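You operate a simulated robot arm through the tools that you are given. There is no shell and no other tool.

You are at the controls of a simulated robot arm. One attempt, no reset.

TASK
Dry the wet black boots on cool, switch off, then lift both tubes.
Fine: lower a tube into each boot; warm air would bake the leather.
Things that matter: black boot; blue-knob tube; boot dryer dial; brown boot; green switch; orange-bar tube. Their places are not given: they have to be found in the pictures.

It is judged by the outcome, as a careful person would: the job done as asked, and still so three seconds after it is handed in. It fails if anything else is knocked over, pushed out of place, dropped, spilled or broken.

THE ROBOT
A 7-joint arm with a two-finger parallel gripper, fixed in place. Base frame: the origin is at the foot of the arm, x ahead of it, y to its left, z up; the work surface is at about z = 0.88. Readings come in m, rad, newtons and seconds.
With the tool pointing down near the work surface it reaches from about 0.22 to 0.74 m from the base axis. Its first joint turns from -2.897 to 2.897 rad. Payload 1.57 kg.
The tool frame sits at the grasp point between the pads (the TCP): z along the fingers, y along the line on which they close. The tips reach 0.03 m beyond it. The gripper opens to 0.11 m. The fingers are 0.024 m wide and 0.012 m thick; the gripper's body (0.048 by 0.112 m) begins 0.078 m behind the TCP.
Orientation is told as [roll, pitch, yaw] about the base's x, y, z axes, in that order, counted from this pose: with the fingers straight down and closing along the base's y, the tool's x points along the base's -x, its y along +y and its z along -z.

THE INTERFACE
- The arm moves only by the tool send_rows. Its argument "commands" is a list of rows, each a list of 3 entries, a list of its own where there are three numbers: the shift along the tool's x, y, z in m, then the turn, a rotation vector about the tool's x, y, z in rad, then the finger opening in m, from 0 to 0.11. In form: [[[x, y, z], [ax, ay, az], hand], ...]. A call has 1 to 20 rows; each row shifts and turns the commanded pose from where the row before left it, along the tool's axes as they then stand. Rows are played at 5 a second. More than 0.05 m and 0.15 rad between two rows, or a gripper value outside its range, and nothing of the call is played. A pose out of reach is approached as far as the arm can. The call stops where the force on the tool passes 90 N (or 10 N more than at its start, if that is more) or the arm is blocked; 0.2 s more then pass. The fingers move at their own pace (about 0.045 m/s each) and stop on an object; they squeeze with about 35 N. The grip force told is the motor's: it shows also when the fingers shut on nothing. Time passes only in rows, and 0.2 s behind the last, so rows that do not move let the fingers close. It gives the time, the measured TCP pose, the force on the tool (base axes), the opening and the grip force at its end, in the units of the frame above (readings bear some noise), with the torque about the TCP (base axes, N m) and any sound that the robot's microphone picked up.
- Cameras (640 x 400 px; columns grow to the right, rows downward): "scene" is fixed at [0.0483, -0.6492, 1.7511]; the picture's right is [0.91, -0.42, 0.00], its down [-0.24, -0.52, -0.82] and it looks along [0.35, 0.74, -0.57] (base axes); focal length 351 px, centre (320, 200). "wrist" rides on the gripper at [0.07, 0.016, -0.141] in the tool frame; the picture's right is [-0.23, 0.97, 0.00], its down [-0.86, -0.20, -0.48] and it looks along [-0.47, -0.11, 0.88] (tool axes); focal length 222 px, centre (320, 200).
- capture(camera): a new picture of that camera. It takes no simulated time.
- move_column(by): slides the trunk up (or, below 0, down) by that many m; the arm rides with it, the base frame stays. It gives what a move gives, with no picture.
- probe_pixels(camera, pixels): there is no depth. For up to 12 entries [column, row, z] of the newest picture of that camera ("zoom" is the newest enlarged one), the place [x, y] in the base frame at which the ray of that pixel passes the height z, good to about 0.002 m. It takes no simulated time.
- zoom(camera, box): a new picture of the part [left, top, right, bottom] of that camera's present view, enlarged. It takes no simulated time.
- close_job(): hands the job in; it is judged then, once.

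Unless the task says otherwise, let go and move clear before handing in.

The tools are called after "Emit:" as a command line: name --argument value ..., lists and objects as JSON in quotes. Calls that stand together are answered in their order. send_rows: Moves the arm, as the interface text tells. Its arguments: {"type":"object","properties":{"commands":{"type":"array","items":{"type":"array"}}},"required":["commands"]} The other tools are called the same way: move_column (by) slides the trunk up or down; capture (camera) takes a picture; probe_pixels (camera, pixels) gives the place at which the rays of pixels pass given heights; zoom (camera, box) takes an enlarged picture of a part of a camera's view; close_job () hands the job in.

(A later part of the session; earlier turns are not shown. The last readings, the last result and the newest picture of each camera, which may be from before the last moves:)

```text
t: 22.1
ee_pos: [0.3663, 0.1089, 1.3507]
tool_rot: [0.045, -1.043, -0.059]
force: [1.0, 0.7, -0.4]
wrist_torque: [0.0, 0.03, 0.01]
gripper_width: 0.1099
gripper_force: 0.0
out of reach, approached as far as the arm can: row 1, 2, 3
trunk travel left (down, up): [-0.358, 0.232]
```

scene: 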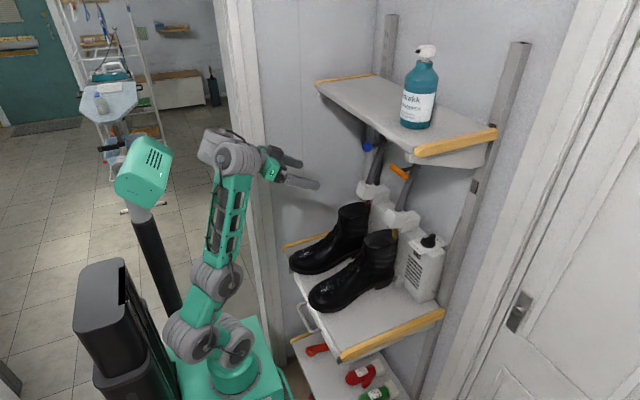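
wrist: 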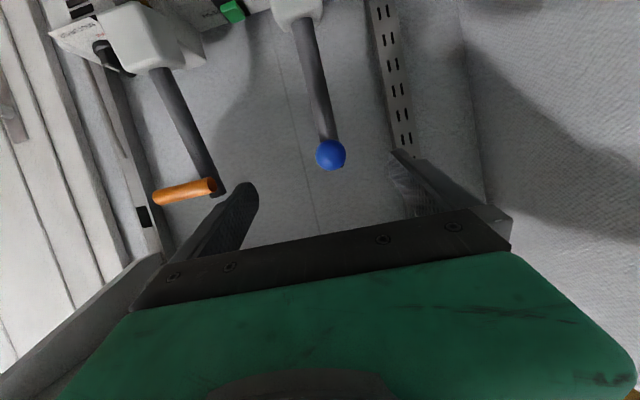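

Forward moves are flagged out of reach again and the hand drifted slightly in y. I'll check the arm's posture from the scene camera.

Emit:
zoom --camera "scene" --box '[140, 90, 380, 400]'

Emit:
capture --camera "scene"

```text
1.29 times, centred on (260, 245) of scene
```

zoom: 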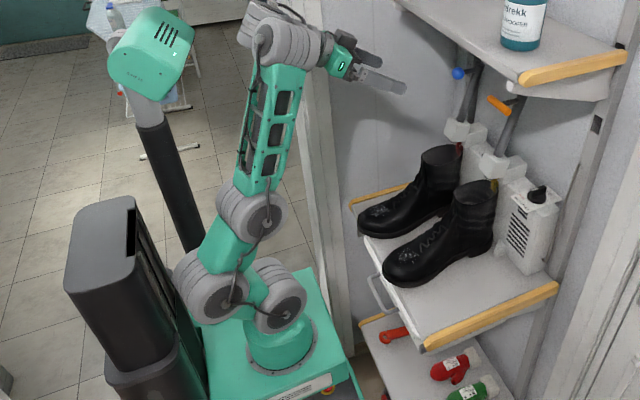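

```text
taken
```

scene: 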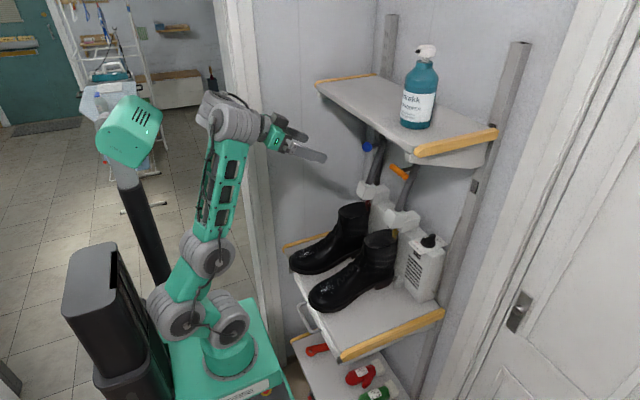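

The elbow is folded back and the limit seems to apply only to moving down while this close in. I'll move straight forward at this height and see whether that is reachable.

Emit:
send_rows --commands '[[[-0.01, 0.013, 0.0173], [0, 0, 0], 0.11], [[-0.01, 0.013, 0.0173], [0, 0, 0], 0.11], [[-0.01, 0.013, 0.0173], [0, 0, 0], 0.11]]'

```text
t: 22.9
ee_pos: [0.4137, 0.1379, 1.3855]
tool_rot: [0.042, -1.051, -0.059]
force: [0.8, -0.3, 0.1]
wrist_torque: [-0.06, -0.01, -0.01]
gripper_width: 0.1101
gripper_force: 0.1
out of reach, approached as far as the arm can: row 1, 2, 3
trunk travel left (down, up): [-0.358, 0.232]
```

The tilted, close-in postures seem to fold the arm awkwardly. I'll return to a tool-down posture in free space at about (0.34, 0.10, 1.28) to recover a normal elbow, then tilt by turning mainly the wrist.

Emit:
send_rows --commands '[[[0.0183, -0.005, -0.0017], [0, 0.15, 0], 0.11], [[0.0184, -0.005, 0.001], [0, 0.15, 0], 0.11], [[0.018, -0.005, 0.0037], [0, 0.15, 0], 0.11], [[0.0172, -0.005, 0.0064], [0, 0.15, 0], 0.11], [[0.0161, -0.005, 0.0089], [0, 0.15, 0], 0.11], [[0.0146, -0.005, 0.0112], [0, 0.15, 0], 0.11], [[0.0127, -0.005, 0.0132], [0, 0.14, 0], 0.11]]'

Emit:
capture --camera "scene"

```text
t: 24.5
ee_pos: [0.343, 0.1078, 1.2249]
tool_rot: [0.021, -0.02, -0.023]
force: [-0.8, 0.0, 0.3]
wrist_torque: [0.06, -0.05, -0.04]
gripper_width: 0.1097
gripper_force: 0.1
out of reach, approached as far as the arm can: row 6, 7
trunk travel left (down, up): [-0.358, 0.232]
```

```text
taken
```

scene: 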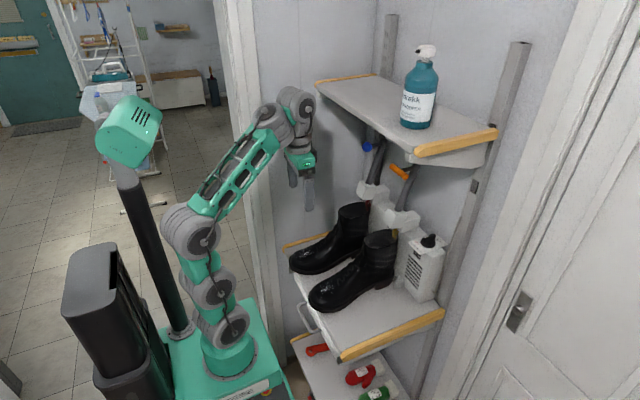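

The posture is normal again, with the elbow at (190,232) clearly bent. I'll lower the trunk 5 cm, then tilt by rotating about the wrist joint, so the fingertip swings forward on an arc while the arm stays still.

Emit:
move_column --by -0.05

Emit:
send_rows --commands '[[[-0.0314, 0, -0.0024], [0, -0.15, 0], 0.11], [[-0.0314, 0, -0.0024], [0, -0.15, 0], 0.11], [[-0.0314, 0, -0.0024], [0, -0.15, 0], 0.11]]'

Emit:
capture --camera "scene"

```text
t: 25.4
ee_pos: [0.344, 0.1078, 1.1739]
tool_rot: [0.021, -0.019, -0.023]
force: [-0.4, 0.1, 0.2]
wrist_torque: [0.03, 0.02, -0.02]
gripper_width: 0.1098
gripper_force: 0.1
trunk travel left (down, up): [-0.308, 0.282]
```

```text
t: 26.2
ee_pos: [0.4336, 0.1047, 1.1978]
tool_rot: [0.024, -0.47, -0.036]
force: [-0.8, -0.4, 0.0]
wrist_torque: [-0.02, -0.01, 0.01]
gripper_width: 0.1097
gripper_force: 0.1
trunk travel left (down, up): [-0.308, 0.282]
```

```text
taken
```

scene: 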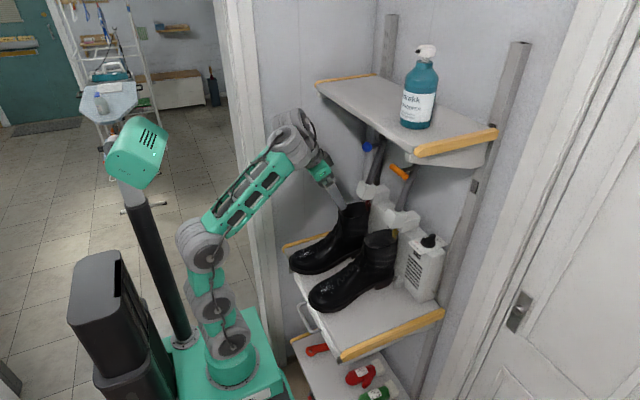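

Turning about the wrist works with no reach flags, so I'll continue to a tilt of about -1.07 while shifting to y=0.149.

Emit:
send_rows --commands '[[[-0.0314, 0.014, -0.0024], [0, -0.15, 0], 0.11], [[-0.0314, 0.014, -0.0024], [0, -0.15, 0], 0.11], [[-0.0314, 0.016, -0.0024], [0, -0.15, 0], 0.11], [[-0.0314, 0.0, -0.0024], [0, -0.15, 0], 0.11]]'

Emit:
capture --camera "wrist"

Emit:
zoom --camera "scene" --box '[280, 110, 440, 230]'

```text
t: 27.2
ee_pos: [0.5234, 0.1533, 1.3151]
tool_rot: [0.042, -1.018, -0.056]
force: [-0.7, 0.3, 1.2]
wrist_torque: [0.04, 0.0, 0.02]
gripper_width: 0.11
gripper_force: 0.2
out of reach, approached as far as the arm can: row 3, 4
trunk travel left (down, up): [-0.308, 0.282]
```

```text
taken
```

wrist: 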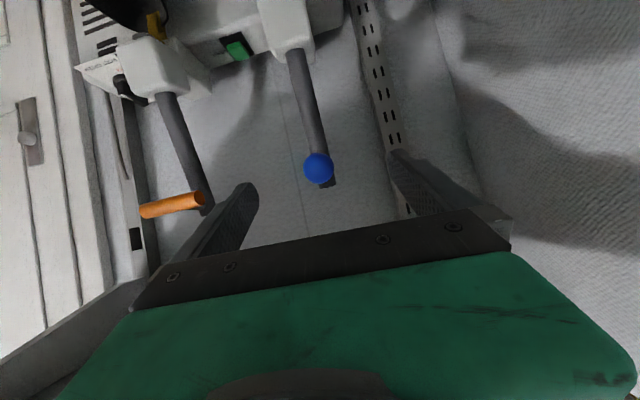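

```text
3.33 times, centred on (360, 170) of scene
```

zoom: 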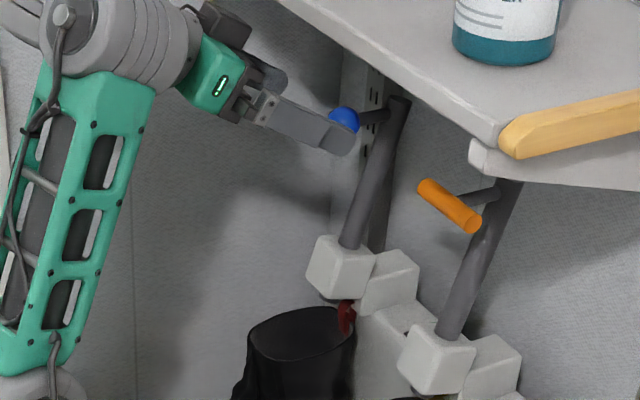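

The pose is (0.523, 0.153, 1.315) with tilt -1.02, and the knob lies almost straight ahead along the tool axis. The shelf board's underside is about z=1.43, which leaves margin, so I'll advance along the tool axis.

Emit:
send_rows --commands '[[[0, -0.002, 0.016], [0, 0, 0], 0.11], [[0, -0.001, 0.016], [0, 0, 0], 0.11], [[0, -0.001, 0.016], [0, 0, 0], 0.11]]'

Emit:
capture --camera "wrist"

Emit:
zoom --camera "scene" --box '[280, 110, 440, 230]'

```text
t: 28.0
ee_pos: [0.5699, 0.1486, 1.2918]
tool_rot: [0.039, -1.012, -0.055]
force: [-1.1, 0.3, 0.7]
wrist_torque: [0.02, -0.02, 0.01]
gripper_width: 0.11
gripper_force: 0.0
out of reach, approached as far as the arm can: row 1
trunk travel left (down, up): [-0.308, 0.282]
```

```text
taken
```

wrist: 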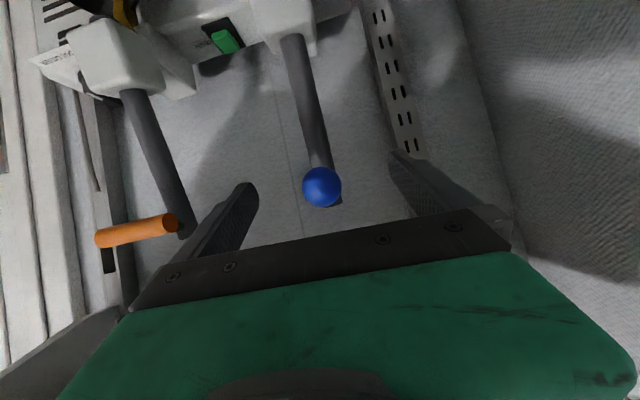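

```text
3.33 times, centred on (360, 170) of scene
```

zoom: 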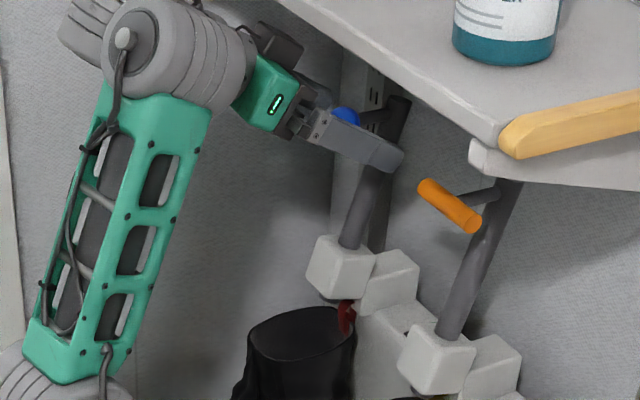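

The knob at wrist (322,187) now sits right between the fingers and almost at the grasp point. I'll close the gripper on it.

Emit:
send_rows --commands '[[[0.003, 0, 0.002], [0, 0, 0], 0.06], [[0, 0, 0], [0, 0, 0], 0.0], [[0, 0, 0], [0, 0, 0], 0.0], [[0, 0, 0], [0, 0, 0], 0.0], [[0, 0, 0], [0, 0, 0], 0.0], [[0, 0, 0], [0, 0, 0], 0.0], [[0, 0, 0], [0, 0, 0], 0.0]]'

Emit:
capture --camera "wrist"

```text
t: 29.6
ee_pos: [0.569, 0.1504, 1.2909]
tool_rot: [0.036, -1.013, -0.053]
force: [-0.3, 4.9, -0.8]
wrist_torque: [0.04, 0.06, 0.09]
gripper_width: 0.0291
gripper_force: 33.9
out of reach, approached as far as the arm can: row 1
trunk travel left (down, up): [-0.308, 0.282]
```

```text
taken
```

wrist: 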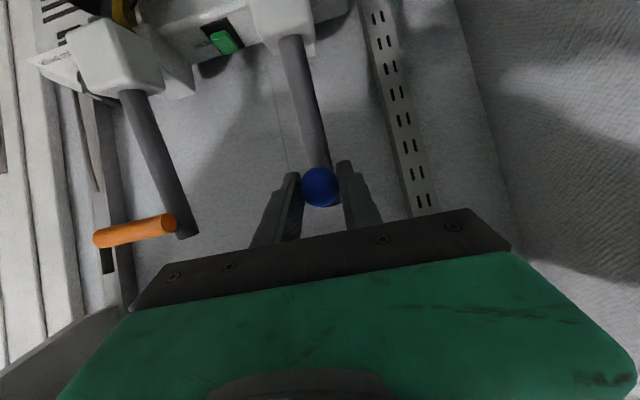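

The gripper holds the blue knob: width 0.029 m, 34 N. I'll slide it down along the tube axis (about 13.5° from vertical) in small steps and watch the force.

Emit:
send_rows --commands '[[[0.0095, 0, 0.0032], [0, 0, 0], 0.0], [[0.0095, 0, 0.0032], [0, 0, 0], 0.0]]'

```text
t: 30.2
ee_pos: [0.5694, 0.1502, 1.2908]
tool_rot: [0.036, -1.012, -0.056]
force: [-0.5, 7.2, -0.7]
wrist_torque: [0.04, 0.08, 0.05]
gripper_width: 0.0289
gripper_force: 38.5
out of reach, approached as far as the arm can: row 1, 2
trunk travel left (down, up): [-0.308, 0.282]
```

The arm reports out of reach for downward moves here, so I'll let the trunk do the lowering and use the arm only for the small backward component. First a 1 cm trunk step, checking the force.

Emit:
move_column --by -0.01

Emit:
send_rows --commands '[[[0, 0, -0.0028], [0, 0, 0], 0.0]]'

```text
t: 30.8
ee_pos: [0.5666, 0.1499, 1.2837]
tool_rot: [0.038, -1.016, -0.053]
force: [-9.5, 7.4, 1.7]
wrist_torque: [0.14, -0.37, 0.01]
gripper_width: 0.0287
gripper_force: 38.9
trunk travel left (down, up): [-0.298, 0.292]
```

```text
t: 31.2
ee_pos: [0.5662, 0.1491, 1.2824]
tool_rot: [0.036, -1.013, -0.055]
force: [-2.7, 9.0, -0.7]
wrist_torque: [0.01, -0.37, 0.12]
gripper_width: 0.0293
gripper_force: 38.5
trunk travel left (down, up): [-0.298, 0.292]
```

The knob slid down about 8 mm along its slant with only a few newtons of side force. I'll continue with trunk steps plus small arm back-offs.

Emit:
move_column --by -0.015

Emit:
send_rows --commands '[[[0, 0.002, -0.0045], [0, 0, 0], 0.0]]'

Emit:
move_column --by -0.015

Emit:
send_rows --commands '[[[0, 0.001, -0.0045], [0, 0, 0], 0.0]]'

```text
t: 31.8
ee_pos: [0.5621, 0.1492, 1.2703]
tool_rot: [0.038, -1.019, -0.056]
force: [-16.1, 8.5, 4.4]
wrist_torque: [0.12, -0.45, 0.04]
gripper_width: 0.0287
gripper_force: 38.6
trunk travel left (down, up): [-0.283, 0.307]
```

```text
t: 32.2
ee_pos: [0.5628, 0.1504, 1.2702]
tool_rot: [0.035, -1.011, -0.058]
force: [-3.9, -0.3, 0.0]
wrist_torque: [-0.18, -0.49, -0.18]
gripper_width: 0.0291
gripper_force: 38.4
trunk travel left (down, up): [-0.283, 0.307]
```

```text
t: 32.8
ee_pos: [0.5601, 0.1492, 1.2579]
tool_rot: [0.039, -1.016, -0.061]
force: [-16.6, -8.8, 3.6]
wrist_torque: [-0.08, -0.17, -0.17]
gripper_width: 0.0289
gripper_force: 38.4
trunk travel left (down, up): [-0.268, 0.322]
```

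```text
t: 33.2
ee_pos: [0.5604, 0.1503, 1.256]
tool_rot: [0.039, -1.009, -0.059]
force: [-1.8, -10.1, 0.8]
wrist_torque: [-0.08, -0.58, -0.17]
gripper_width: 0.0293
gripper_force: 38.8
trunk travel left (down, up): [-0.268, 0.322]
```

The slide follows a slope of about 14°, as expected. I'll keep going in 2 cm steps and look for the end stop in the vertical force.

Emit:
send_rows --commands '[[[0, -0.001, -0.0026], [0, 0, 0], 0.0]]'

Emit:
move_column --by -0.02

Emit:
send_rows --commands '[[[0, 0, -0.0052], [0, 0, 0], 0.0]]'

Emit:
move_column --by -0.02

Emit:
send_rows --commands '[[[0, 0, -0.0052], [0, 0, 0], 0.0]]'

```text
t: 33.6
ee_pos: [0.5602, 0.15, 1.2569]
tool_rot: [0.037, -1.008, -0.056]
force: [9.7, -10.3, -4.9]
wrist_torque: [-0.11, 0.19, -0.21]
gripper_width: 0.029
gripper_force: 38.8
trunk travel left (down, up): [-0.268, 0.322]
```

```text
t: 34.3
ee_pos: [0.5535, 0.1503, 1.2404]
tool_rot: [0.041, -1.017, -0.06]
force: [-7.2, -7.8, 0.2]
wrist_torque: [-0.01, -0.51, -0.06]
gripper_width: 0.029
gripper_force: 38.0
trunk travel left (down, up): [-0.248, 0.342]
```

```text
t: 34.7
ee_pos: [0.5555, 0.1501, 1.2407]
tool_rot: [0.037, -1.009, -0.056]
force: [7.2, -6.1, -2.8]
wrist_torque: [-0.03, -0.18, -0.01]
gripper_width: 0.0292
gripper_force: 38.8
trunk travel left (down, up): [-0.248, 0.342]
```

```text
t: 35.4
ee_pos: [0.5503, 0.1503, 1.2233]
tool_rot: [0.042, -1.018, -0.059]
force: [-9.5, -5.3, 1.3]
wrist_torque: [0.01, -0.54, -0.04]
gripper_width: 0.0292
gripper_force: 38.5
trunk travel left (down, up): [-0.228, 0.362]
```

```text
t: 35.8
ee_pos: [0.5483, 0.1503, 1.2236]
tool_rot: [0.039, -1.008, -0.058]
force: [4.9, -5.9, -2.1]
wrist_torque: [-0.11, -0.21, -0.03]
gripper_width: 0.0287
gripper_force: 39.0
trunk travel left (down, up): [-0.228, 0.362]
```

It is still sliding freely, with 67 mm of vertical travel so far. I'll continue.

Emit:
move_column --by -0.02

Emit:
send_rows --commands '[[[0, 0, -0.0052], [0, 0, 0], 0.0]]'

Emit:
move_column --by -0.02

Emit:
send_rows --commands '[[[0, 0, -0.0052], [0, 0, 0], 0.0]]'

Emit:
zoom --camera "scene" --box '[280, 130, 440, 250]'

```text
t: 36.4
ee_pos: [0.5447, 0.1501, 1.2077]
tool_rot: [0.043, -1.019, -0.061]
force: [-12.8, -9.8, 1.7]
wrist_torque: [-0.04, -0.52, -0.09]
gripper_width: 0.0291
gripper_force: 38.4
trunk travel left (down, up): [-0.208, 0.382]
```

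```text
t: 36.8
ee_pos: [0.5446, 0.15, 1.2067]
tool_rot: [0.039, -1.008, -0.059]
force: [1.8, -8.8, -1.2]
wrist_torque: [-0.09, -0.23, -0.03]
gripper_width: 0.0289
gripper_force: 38.3
trunk travel left (down, up): [-0.208, 0.382]
```

```text
t: 37.5
ee_pos: [0.5413, 0.1522, 1.1913]
tool_rot: [0.043, -1.018, -0.059]
force: [-14.7, -8.1, 2.8]
wrist_torque: [0.0, -0.48, -0.09]
gripper_width: 0.0291
gripper_force: 38.7
trunk travel left (down, up): [-0.188, 0.402]
```

```text
t: 37.9
ee_pos: [0.5399, 0.1501, 1.1888]
tool_rot: [0.038, -1.008, -0.058]
force: [-2.2, -7.7, -0.9]
wrist_torque: [-0.06, -0.12, -0.07]
gripper_width: 0.0291
gripper_force: 38.5
trunk travel left (down, up): [-0.188, 0.402]
```

```text
3.33 times, centred on (360, 190) of scene
```

zoom: 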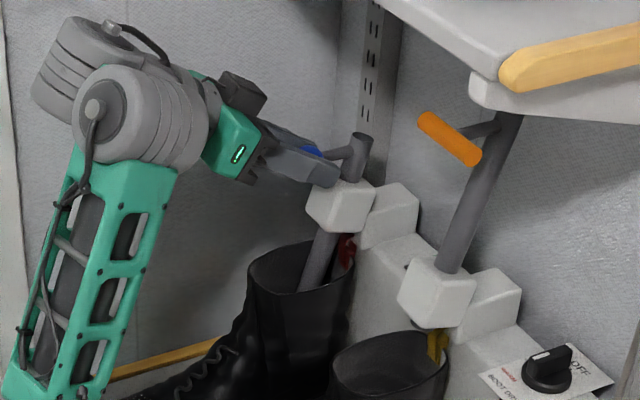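

The tube is now visibly inside the left boot at zoom (320,260). I'll continue in 1 cm steps until the end stop.

Emit:
move_column --by -0.012

Emit:
send_rows --commands '[[[0, -0.001, -0.0031], [0, 0, 0], 0.0]]'

Emit:
move_column --by -0.012

Emit:
send_rows --commands '[[[0, 0, -0.0031], [0, 0, 0], 0.0]]'

```text
t: 38.5
ee_pos: [0.5363, 0.1491, 1.1806]
tool_rot: [0.042, -1.014, -0.059]
force: [-9.0, -8.4, 0.8]
wrist_torque: [0.01, -0.16, -0.11]
gripper_width: 0.0289
gripper_force: 38.3
trunk travel left (down, up): [-0.176, 0.414]
```

```text
t: 38.9
ee_pos: [0.5371, 0.1496, 1.1799]
tool_rot: [0.038, -1.011, -0.057]
force: [1.8, -4.4, -0.8]
wrist_torque: [-0.01, -0.31, -0.02]
gripper_width: 0.029
gripper_force: 39.0
trunk travel left (down, up): [-0.176, 0.414]
```

```text
t: 39.5
ee_pos: [0.5352, 0.1492, 1.1713]
tool_rot: [0.042, -1.016, -0.057]
force: [-10.6, -4.4, 1.1]
wrist_torque: [0.05, -0.27, -0.03]
gripper_width: 0.0289
gripper_force: 38.9
trunk travel left (down, up): [-0.164, 0.426]
```

```text
t: 39.9
ee_pos: [0.5334, 0.1501, 1.1692]
tool_rot: [0.039, -1.011, -0.056]
force: [-0.9, -3.3, -1.3]
wrist_torque: [-0.05, -0.18, -0.03]
gripper_width: 0.0291
gripper_force: 38.7
trunk travel left (down, up): [-0.164, 0.426]
```

Total travel is about 0.125 m along the tube with no stop yet. I'll check the gap between the peg and the block.

Emit:
zoom --camera "scene" --box '[330, 150, 410, 210]'

Emit:
zoom --camera "wrist" --box '[200, 60, 440, 220]'

```text
6.67 times, centred on (370, 180) of scene
```

zoom: 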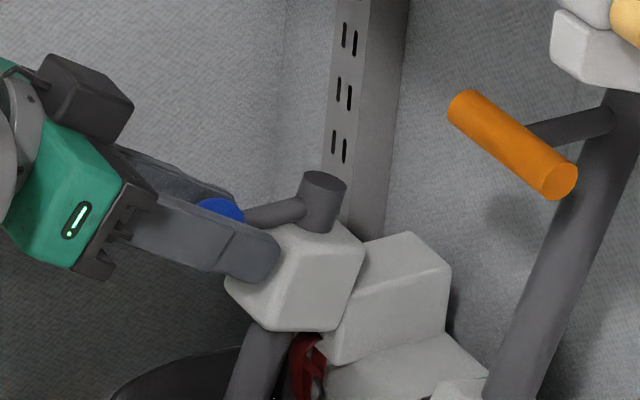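

```text
2.50 times, centred on (320, 140) of wrist
```

zoom: 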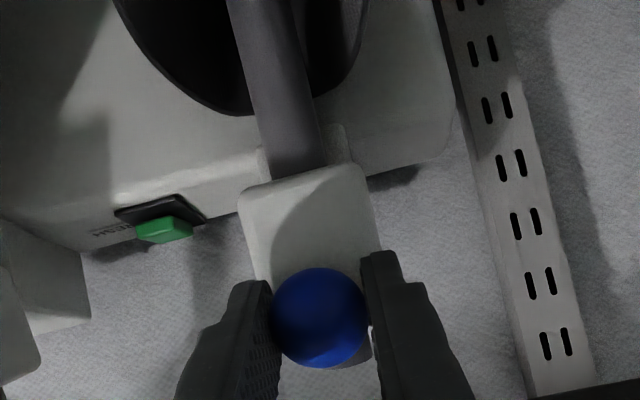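

The peg is about 1 cm above the block. I'll make two small steps and watch for vertical force, since the fingertips are also close to the block.

Emit:
move_column --by -0.006

Emit:
send_rows --commands '[[[0, 0, -0.0016], [0, 0, 0], 0.0]]'

```text
t: 40.5
ee_pos: [0.5332, 0.1487, 1.1649]
tool_rot: [0.04, -1.014, -0.057]
force: [-4.1, -3.3, 0.3]
wrist_torque: [0.05, 0.01, -0.05]
gripper_width: 0.0291
gripper_force: 38.7
trunk travel left (down, up): [-0.158, 0.432]
```

```text
t: 40.9
ee_pos: [0.5322, 0.15, 1.1655]
tool_rot: [0.041, -1.011, -0.059]
force: [4.0, -2.7, -2.0]
wrist_torque: [-0.07, -0.13, -0.01]
gripper_width: 0.0292
gripper_force: 39.1
trunk travel left (down, up): [-0.158, 0.432]
```

Emit:
move_column --by -0.006

Emit:
zoom --camera "scene" --box '[330, 150, 410, 210]'

```text
t: 41.4
ee_pos: [0.532, 0.1508, 1.1579]
tool_rot: [0.039, -1.014, -0.059]
force: [-1.0, -2.8, -0.2]
wrist_torque: [0.02, -0.13, -0.07]
gripper_width: 0.029
gripper_force: 38.8
trunk travel left (down, up): [-0.152, 0.438]
```

```text
6.67 times, centred on (370, 180) of scene
```

zoom: 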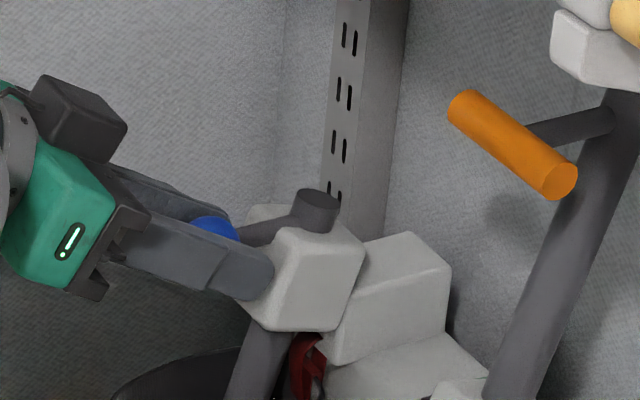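

The peg is level with the block's top and there is still no resisting force. One more small step will show whether this is the end of travel.

Emit:
send_rows --commands '[[[0, 0, -0.0016], [0, 0, 0], 0.0]]'

Emit:
move_column --by -0.006

Emit:
zoom --camera "scene" --box '[330, 150, 410, 210]'

```text
t: 41.8
ee_pos: [0.5309, 0.1492, 1.1578]
tool_rot: [0.038, -1.01, -0.055]
force: [4.2, 0.0, -1.5]
wrist_torque: [0.0, -0.19, 0.0]
gripper_width: 0.029
gripper_force: 39.3
trunk travel left (down, up): [-0.152, 0.438]
```

```text
t: 42.4
ee_pos: [0.5294, 0.1503, 1.1559]
tool_rot: [0.043, -1.015, -0.06]
force: [21.3, 7.0, 33.0]
wrist_torque: [0.05, -0.43, -0.01]
gripper_width: 0.029
gripper_force: 38.3
trunk travel left (down, up): [-0.146, 0.444]
```

```text
6.67 times, centred on (370, 180) of scene
```

zoom: 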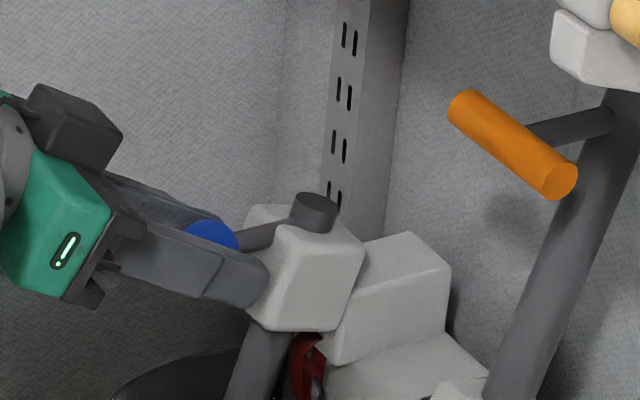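

The upward force jumped to 33 N at z=1.156, so the tube has reached its lower stop after about 0.14 m. I'll ease off slightly, open the fingers and back straight out.

Emit:
move_column --by 0.004

Emit:
send_rows --commands '[[[0, 0, 0], [0, 0, 0], 0.08], [[0, 0, 0], [0, 0, 0], 0.08], [[0, 0, 0], [0, 0, 0], 0.08], [[0, 0, 0], [0, 0, 0], 0.08]]'

Emit:
send_rows --commands '[[[0, 0, -0.02], [0, 0, 0], 0.08], [[0, 0, -0.02], [0, 0, 0], 0.08], [[0, 0, -0.02], [0, 0, 0], 0.08], [[0, 0, -0.02], [0, 0, 0], 0.08]]'

Emit:
capture --camera "scene"

Emit:
capture --camera "wrist"

```text
t: 42.9
ee_pos: [0.5296, 0.1505, 1.1565]
tool_rot: [0.037, -1.011, -0.053]
force: [-4.8, 0.4, 1.0]
wrist_torque: [-0.13, 0.31, 0.03]
gripper_width: 0.029
gripper_force: 39.1
trunk travel left (down, up): [-0.15, 0.44]
```

```text
t: 43.9
ee_pos: [0.5305, 0.1493, 1.1583]
tool_rot: [0.04, -1.013, -0.058]
force: [0.3, -0.1, -0.7]
wrist_torque: [-0.02, 0.02, 0.0]
gripper_width: 0.0798
gripper_force: 0.0
trunk travel left (down, up): [-0.15, 0.44]
```

```text
t: 44.9
ee_pos: [0.46, 0.1498, 1.2006]
tool_rot: [0.039, -1.011, -0.058]
force: [0.1, -0.6, 0.5]
wrist_torque: [0.01, -0.02, 0.0]
gripper_width: 0.0799
gripper_force: 0.1
trunk travel left (down, up): [-0.15, 0.44]
```

```text
taken
```

scene: 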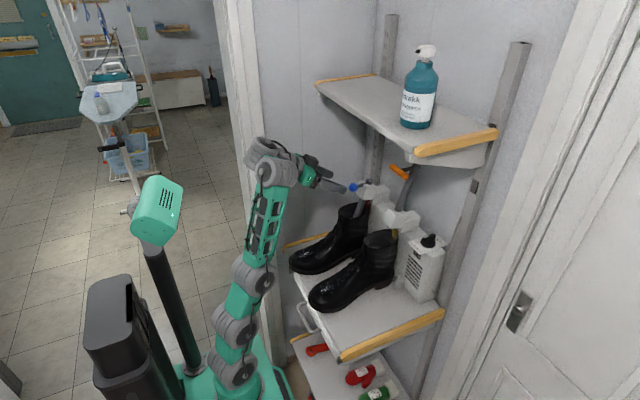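

```text
taken
```

wrist: 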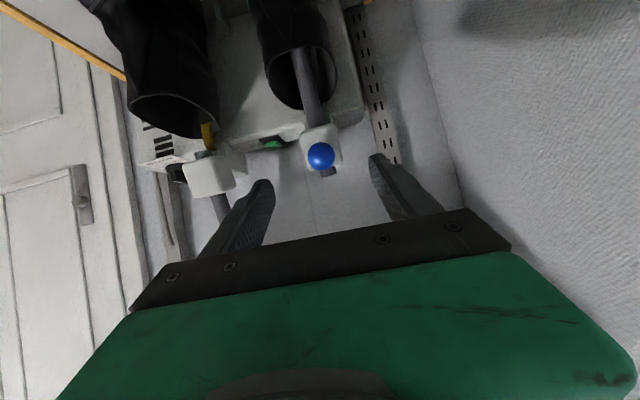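

The blue-knob tube is down in the left boot and the hand is clear. Next is the orange bar: I'll shift sideways to y≈-0.012 at this safe height, in front of the tubes and above the boots.

Emit:
send_rows --commands '[[[0, -0.027, -0.004], [0, 0, 0], 0.11], [[0, -0.027, -0.004], [0, 0, 0], 0.11], [[0, -0.027, -0.004], [0, 0, 0], 0.11], [[0, -0.027, -0.004], [0, 0, 0], 0.11], [[0, -0.027, -0.004], [0, 0, 0], 0.11], [[0, -0.027, -0.004], [0, 0, 0], 0.11]]'

Emit:
capture --camera "scene"

```text
t: 46.3
ee_pos: [0.4345, -0.0079, 1.2096]
tool_rot: [0.018, -1.015, -0.027]
force: [-1.0, -3.6, 0.0]
wrist_torque: [0.23, -0.01, 0.29]
gripper_width: 0.1103
gripper_force: 0.0
trunk travel left (down, up): [-0.15, 0.44]
```

```text
taken
```

scene: 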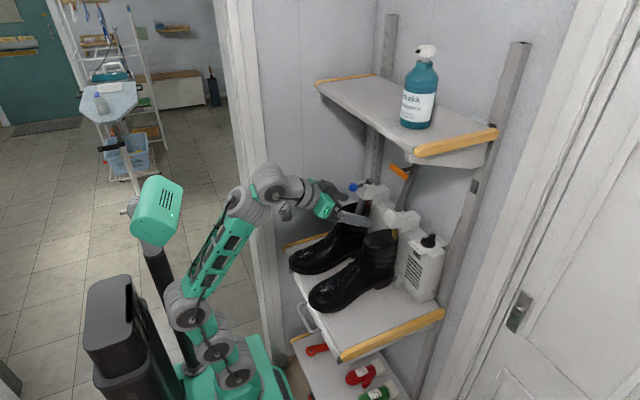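

The elbow is in a good bent posture now and the hand is centred near y=-0.008. I'll raise the trunk 0.12 m and look at the orange bar.

Emit:
move_column --by 0.12

Emit:
capture --camera "wrist"

Emit:
zoom --camera "scene" --box '[280, 110, 440, 230]'

```text
t: 47.8
ee_pos: [0.4352, -0.01, 1.3287]
tool_rot: [0.038, -1.013, -0.059]
force: [-1.1, 0.4, -0.3]
wrist_torque: [-0.03, 0.03, -0.01]
gripper_width: 0.1099
gripper_force: 0.1
trunk travel left (down, up): [-0.27, 0.32]
```

```text
taken
```

wrist: 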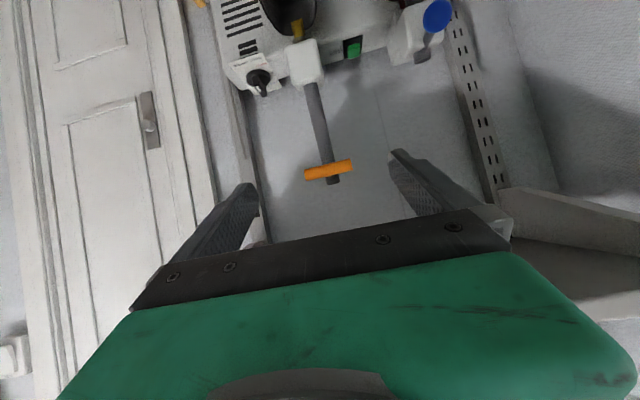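

```text
3.33 times, centred on (360, 170) of scene
```

zoom: 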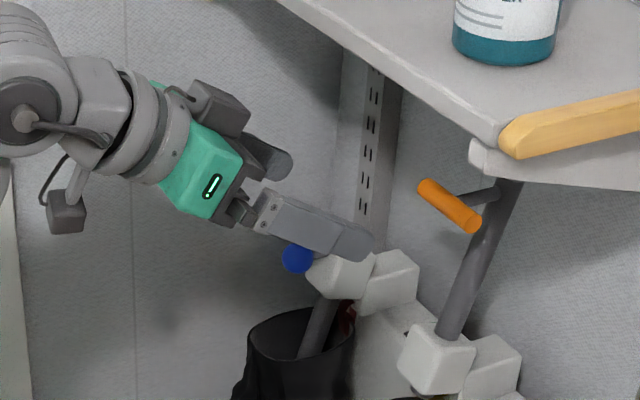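

The orange bar is at wrist (328,169), centred between the open fingers. I'll approach it about 0.14 m, gradually, straddling the bar's ends.

Emit:
send_rows --commands '[[[-0.0072, 0, 0.028], [0, 0, 0], 0.11], [[-0.0072, 0, 0.028], [0, 0, 0], 0.11], [[-0.0072, 0, 0.028], [0, 0, 0], 0.11]]'

Emit:
capture --camera "wrist"

Emit:
zoom --camera "scene" --box '[280, 110, 440, 230]'

```text
t: 48.6
ee_pos: [0.5159, -0.0132, 1.3]
tool_rot: [0.038, -1.013, -0.057]
force: [0.6, 1.0, 0.6]
wrist_torque: [-0.01, -0.01, 0.01]
gripper_width: 0.11
gripper_force: 0.0
trunk travel left (down, up): [-0.27, 0.32]
```

```text
taken
```

wrist: 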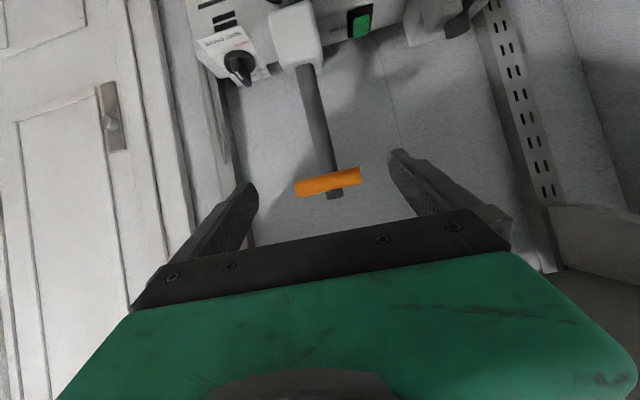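

```text
3.33 times, centred on (360, 170) of scene
```

zoom: 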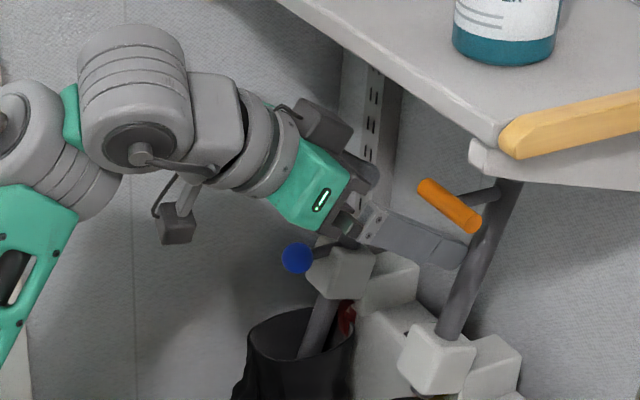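

The bar's ends in the wrist view are at (296,188) and (361,173). I'll probe its centre again for the exact sideways offset before the last 6 cm.

Emit:
probe_pixels --camera "wrist" --pixels '[[328.5, 180.5, 1.284], [328.5, 180.5, 1.27], [296, 188, 1.284], [361, 173, 1.284], [317, 110, 1.2], [333, 195, 1.284]]'

Emit:
zoom --camera "wrist" --box '[270, 140, 390, 215]'

```text
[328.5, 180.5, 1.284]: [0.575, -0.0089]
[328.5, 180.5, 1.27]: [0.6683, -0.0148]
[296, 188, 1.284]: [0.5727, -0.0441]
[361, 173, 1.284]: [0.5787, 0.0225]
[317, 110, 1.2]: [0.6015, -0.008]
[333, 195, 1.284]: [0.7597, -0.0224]
```

```text
5.33 times, centred on (330, 178) of wrist
```

zoom: 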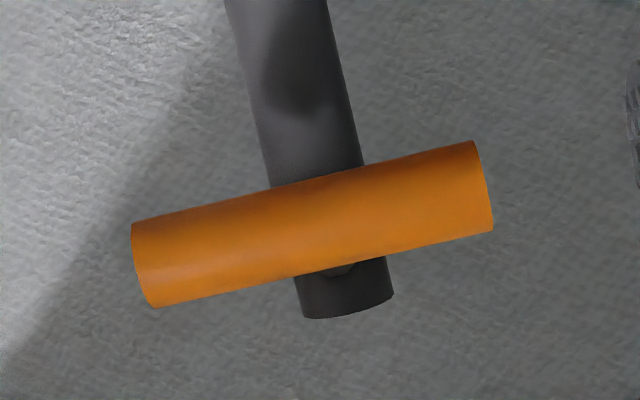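

The bar's centre is (0.575, -0.011, 1.284) and it is 67 mm long, so I'll make the last two steps and close on its ends.

Emit:
send_rows --commands '[[[-0.0075, 0.0018, 0.0272], [0, 0, 0], 0.11], [[-0.0075, 0.0018, 0.0272], [0, 0, 0], 0.11], [[0, 0, 0], [0, 0, 0], 0.11]]'

Emit:
capture --camera "wrist"

Emit:
zoom --camera "scene" --box '[320, 120, 440, 210]'

```text
t: 49.4
ee_pos: [0.5721, -0.0097, 1.2853]
tool_rot: [0.039, -1.014, -0.058]
force: [0.6, 0.0, -0.5]
wrist_torque: [-0.04, 0.0, 0.01]
gripper_width: 0.1104
gripper_force: 0.0
trunk travel left (down, up): [-0.27, 0.32]
```

```text
taken
```

wrist: 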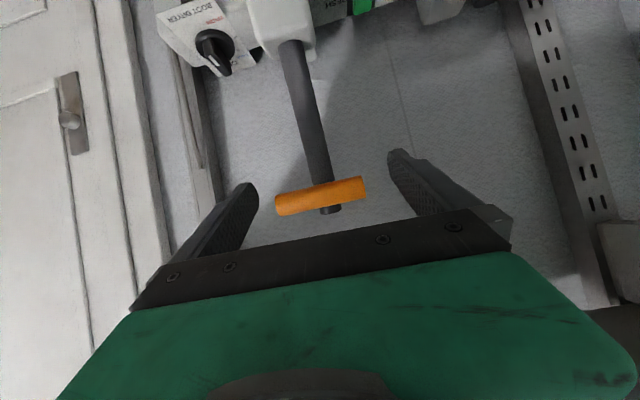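

```text
4.44 times, centred on (380, 165) of scene
```

zoom: 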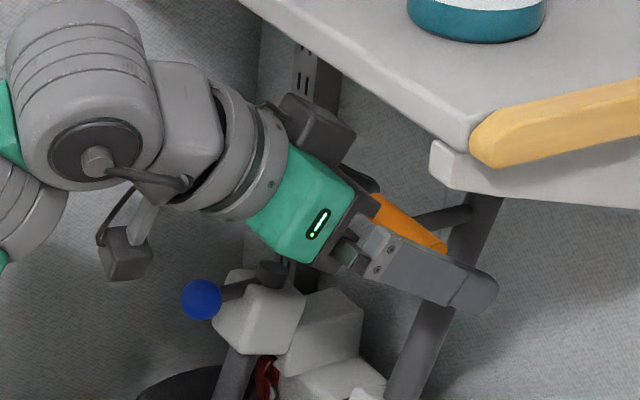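

The bar's centre is at wrist (320,195), exactly at the grasp point. I'll close the gripper on its ends.

Emit:
send_rows --commands '[[[0, 0, 0], [0, 0, 0], 0.06], [[0, 0, 0], [0, 0, 0], 0.03], [[0, 0, 0], [0, 0, 0], 0.0], [[0, 0, 0], [0, 0, 0], 0.0], [[0, 0, 0], [0, 0, 0], 0.0]]'

Emit:
capture --camera "wrist"

```text
t: 50.6
ee_pos: [0.572, -0.0105, 1.2841]
tool_rot: [0.041, -1.013, -0.061]
force: [0.1, -3.3, -0.5]
wrist_torque: [0.04, 0.03, -0.18]
gripper_width: 0.0795
gripper_force: 40.1
trunk travel left (down, up): [-0.27, 0.32]
```

```text
taken
```

wrist: 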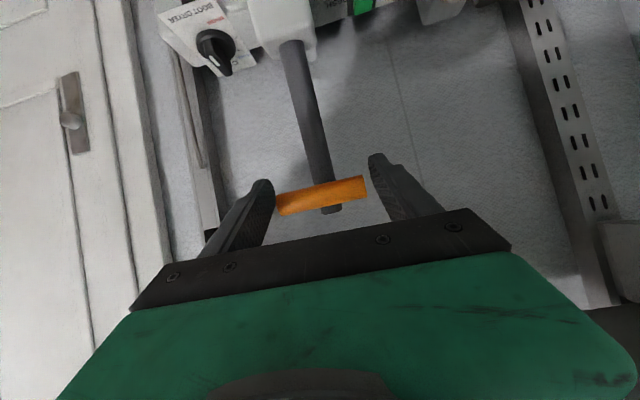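

The gripper holds the bar: width 0.0795 m, 40 N. The elbow posture is better now, so I'll try lowering it with the arm itself.

Emit:
send_rows --commands '[[[0.0095, 0, 0.0032], [0, 0, 0], 0.0], [[0.0095, 0, 0.0032], [0, 0, 0], 0.0]]'

```text
t: 51.2
ee_pos: [0.566, -0.0115, 1.267]
tool_rot: [0.037, -1.013, -0.057]
force: [1.0, -5.8, -1.0]
wrist_torque: [-0.11, -0.3, 0.16]
gripper_width: 0.0796
gripper_force: 45.8
trunk travel left (down, up): [-0.27, 0.32]
```

The arm slides it smoothly, so I'll continue about 6 cm.

Emit:
send_rows --commands '[[[0.0114, 0, 0.0038], [0, 0, 0], 0.0], [[0.0114, 0, 0.0038], [0, 0, 0], 0.0], [[0.0114, 0, 0.0038], [0, 0, 0], 0.0], [[0.0114, 0, 0.0038], [0, 0, 0], 0.0], [[0.0114, 0, 0.0038], [0, 0, 0], 0.0]]'

Emit:
zoom --camera "scene" --box '[320, 140, 440, 230]'

```text
t: 52.4
ee_pos: [0.5506, -0.0088, 1.2116]
tool_rot: [0.047, -1.018, -0.065]
force: [-18.4, -20.3, 5.4]
wrist_torque: [-0.22, -0.23, -0.19]
gripper_width: 0.0798
gripper_force: 45.1
trunk travel left (down, up): [-0.27, 0.32]
```

```text
4.44 times, centred on (380, 185) of scene
```

zoom: 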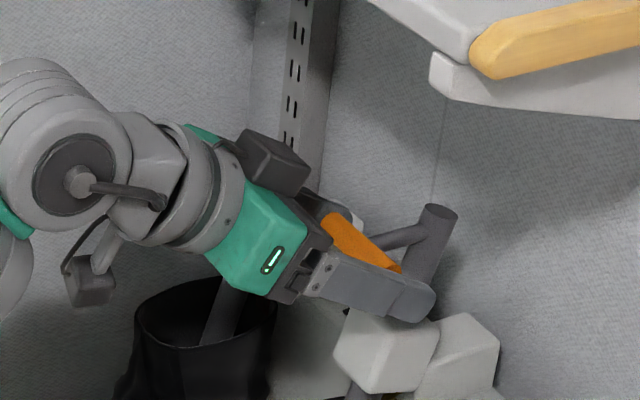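

It's moving well, with side force building because the slope is nearer 16°. I'll correct x and y slightly and continue with the updated direction.

Emit:
send_rows --commands '[[[0.0011, -0.002, -0.0017], [0, 0, 0], 0.0], [[0.0115, 0, 0.0029], [0, 0, 0], 0.0], [[0.0115, 0, 0.0029], [0, 0, 0], 0.0], [[0.0115, 0, 0.0029], [0, 0, 0], 0.0]]'

```text
t: 53.4
ee_pos: [0.5491, -0.0104, 1.1722]
tool_rot: [0.042, -1.008, -0.066]
force: [-37.8, -31.6, 12.3]
wrist_torque: [0.08, -0.17, -0.44]
gripper_width: 0.0804
gripper_force: 44.6
trunk travel left (down, up): [-0.27, 0.32]
```

The side forces are building at (-38, -32) N because the hand is about 1 cm too far forward for this height. I'll relieve that by moving back and slightly toward -y before going lower.

Emit:
send_rows --commands '[[[0.0016, -0.002, -0.0026], [0, 0, 0], 0.0], [[0.0016, -0.002, -0.0026], [0, 0, 0], 0.0]]'

```text
t: 54.0
ee_pos: [0.5451, -0.01, 1.1635]
tool_rot: [0.045, -0.991, -0.051]
force: [7.6, -9.4, -1.3]
wrist_torque: [0.86, -0.66, 0.09]
gripper_width: 0.0798
gripper_force: 45.1
trunk travel left (down, up): [-0.27, 0.32]
```

The forces relaxed and the tube slid further on its own to z=1.1635. I'll look at how close the peg is to its block.

Emit:
zoom --camera "scene" --box '[340, 160, 440, 240]'

Emit:
capture --camera "wrist"

Emit:
capture --camera "scene"

```text
5.00 times, centred on (390, 200) of scene
```

zoom: 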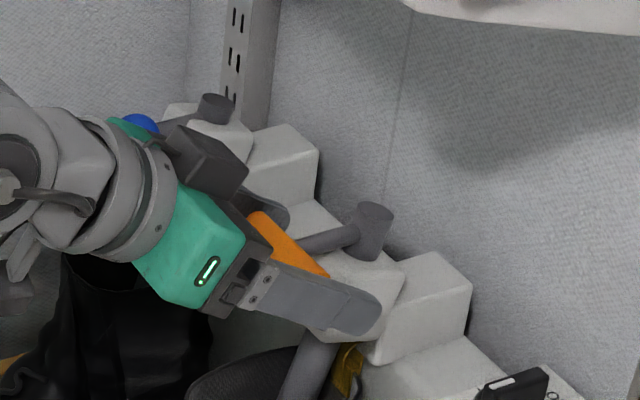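

```text
taken
```

wrist: 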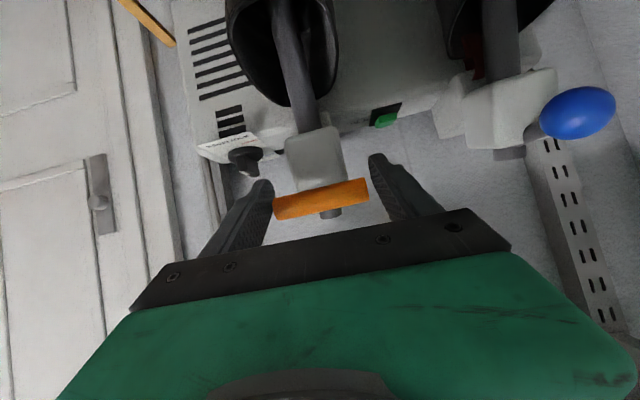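

```text
taken
```

scene: 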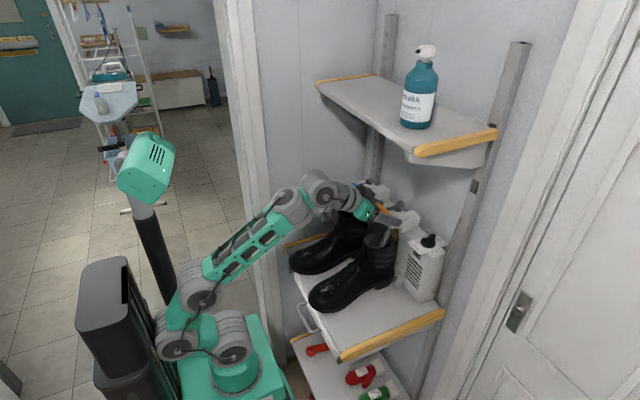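

The peg is about 1.5 cm above its block. I'll finish with small trunk steps and watch for the end stop.

Emit:
move_column --by -0.007

Emit:
send_rows --commands '[[[0, -0.001, -0.0022], [0, 0, 0], 0.0]]'

```text
t: 54.5
ee_pos: [0.546, -0.0114, 1.159]
tool_rot: [0.037, -0.993, -0.049]
force: [-11.5, 8.8, 2.9]
wrist_torque: [0.52, 0.76, 1.0]
gripper_width: 0.0798
gripper_force: 45.5
trunk travel left (down, up): [-0.263, 0.327]
```

```text
t: 55.0
ee_pos: [0.5435, -0.0111, 1.1567]
tool_rot: [0.037, -0.993, -0.05]
force: [30.4, 15.8, -9.4]
wrist_torque: [-0.2, -0.38, 0.0]
gripper_width: 0.0794
gripper_force: 44.8
trunk travel left (down, up): [-0.263, 0.327]
```

Side force flipped to +30 N, so I moved back slightly too much. I'll go straight down with the trunk now.

Emit:
move_column --by -0.006

Emit:
zoom --camera "scene" --box '[340, 160, 440, 240]'

```text
t: 55.5
ee_pos: [0.5413, -0.0102, 1.1532]
tool_rot: [0.038, -0.996, -0.053]
force: [25.4, 16.6, -8.6]
wrist_torque: [-0.09, 0.62, -0.44]
gripper_width: 0.0797
gripper_force: 45.5
trunk travel left (down, up): [-0.257, 0.333]
```

```text
5.00 times, centred on (390, 200) of scene
```

zoom: 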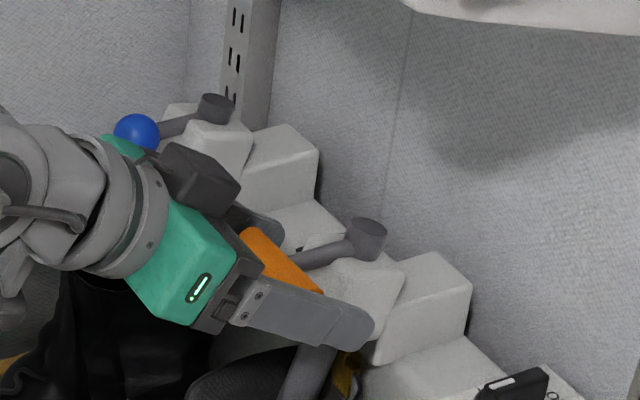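

The rod top is now nearly level with its block. Another small trunk step should find the stop.

Emit:
move_column --by -0.006

Emit:
zoom --camera "scene" --box '[340, 160, 440, 240]'

```text
t: 56.0
ee_pos: [0.5422, -0.0102, 1.1506]
tool_rot: [0.034, -0.999, -0.054]
force: [2.3, 18.2, -0.9]
wrist_torque: [0.2, 0.31, 0.0]
gripper_width: 0.0799
gripper_force: 45.0
trunk travel left (down, up): [-0.251, 0.339]
```

```text
5.00 times, centred on (390, 200) of scene
```

zoom: 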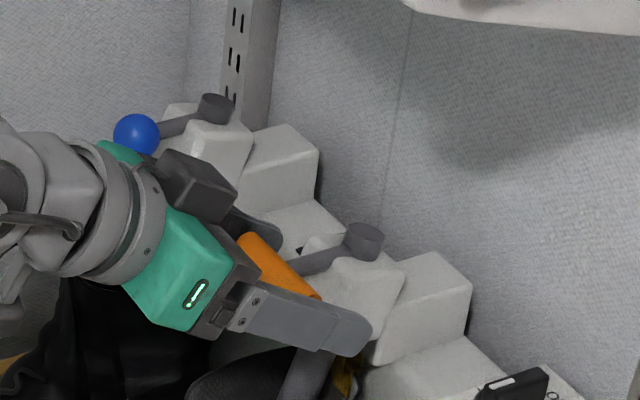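

Emit:
move_column --by -0.006

Emit:
zoom --camera "scene" --box '[340, 160, 440, 240]'

```text
t: 56.6
ee_pos: [0.5431, -0.0105, 1.1477]
tool_rot: [0.036, -1.007, -0.051]
force: [-11.9, 16.3, 21.8]
wrist_torque: [0.03, 0.21, 0.05]
gripper_width: 0.0795
gripper_force: 45.1
trunk travel left (down, up): [-0.245, 0.345]
```

```text
5.00 times, centred on (390, 200) of scene
```

zoom: 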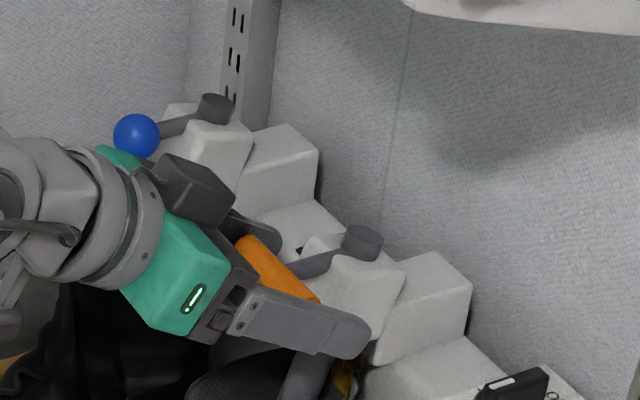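

The upward force rose to 22 N at z=1.148 and the rod top now looks just like the blue one, so this tube is down too. I'll ease off, open and back out.

Emit:
move_column --by 0.004

Emit:
send_rows --commands '[[[0, 0, 0], [0, 0, 0], 0.11], [[0, 0, 0], [0, 0, 0], 0.11], [[0, 0, 0], [0, 0, 0], 0.11]]'

Emit:
send_rows --commands '[[[0, 0, -0.02], [0, 0, 0], 0.11], [[0, 0, -0.025], [0, 0, 0], 0.11], [[0, 0, -0.025], [0, 0, 0], 0.11], [[0, 0, -0.025], [0, 0, 0], 0.11]]'

Emit:
capture --camera "scene"

Emit:
capture --camera "wrist"

```text
t: 57.1
ee_pos: [0.5421, -0.0091, 1.1486]
tool_rot: [0.035, -1.005, -0.054]
force: [3.7, 13.8, 17.5]
wrist_torque: [-0.24, -1.1, -0.09]
gripper_width: 0.0797
gripper_force: 45.6
trunk travel left (down, up): [-0.249, 0.341]
```

```text
t: 57.9
ee_pos: [0.5417, -0.0096, 1.1492]
tool_rot: [0.036, -1.005, -0.051]
force: [0.4, 0.5, 0.3]
wrist_torque: [-0.04, 0.0, -0.06]
gripper_width: 0.11
gripper_force: 0.2
trunk travel left (down, up): [-0.249, 0.341]
```

```text
t: 58.9
ee_pos: [0.4582, -0.0164, 1.1993]
tool_rot: [0.046, -1.006, -0.061]
force: [-0.4, -0.8, 0.7]
wrist_torque: [0.03, -0.04, 0.0]
gripper_width: 0.11
gripper_force: 0.1
trunk travel left (down, up): [-0.249, 0.341]
```

```text
taken
```

scene: 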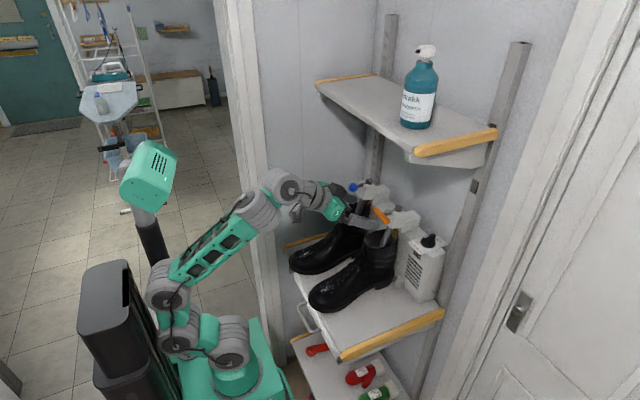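

```text
taken
```

wrist: 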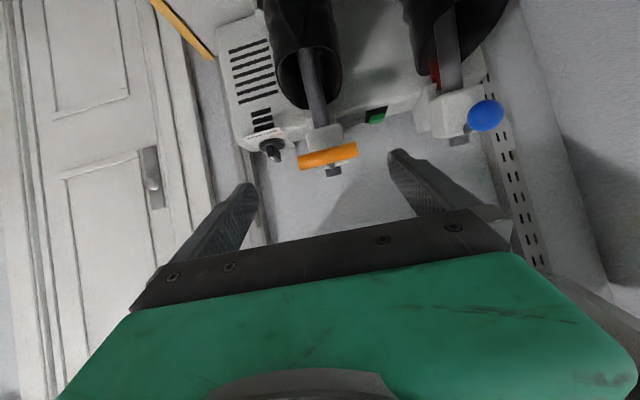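

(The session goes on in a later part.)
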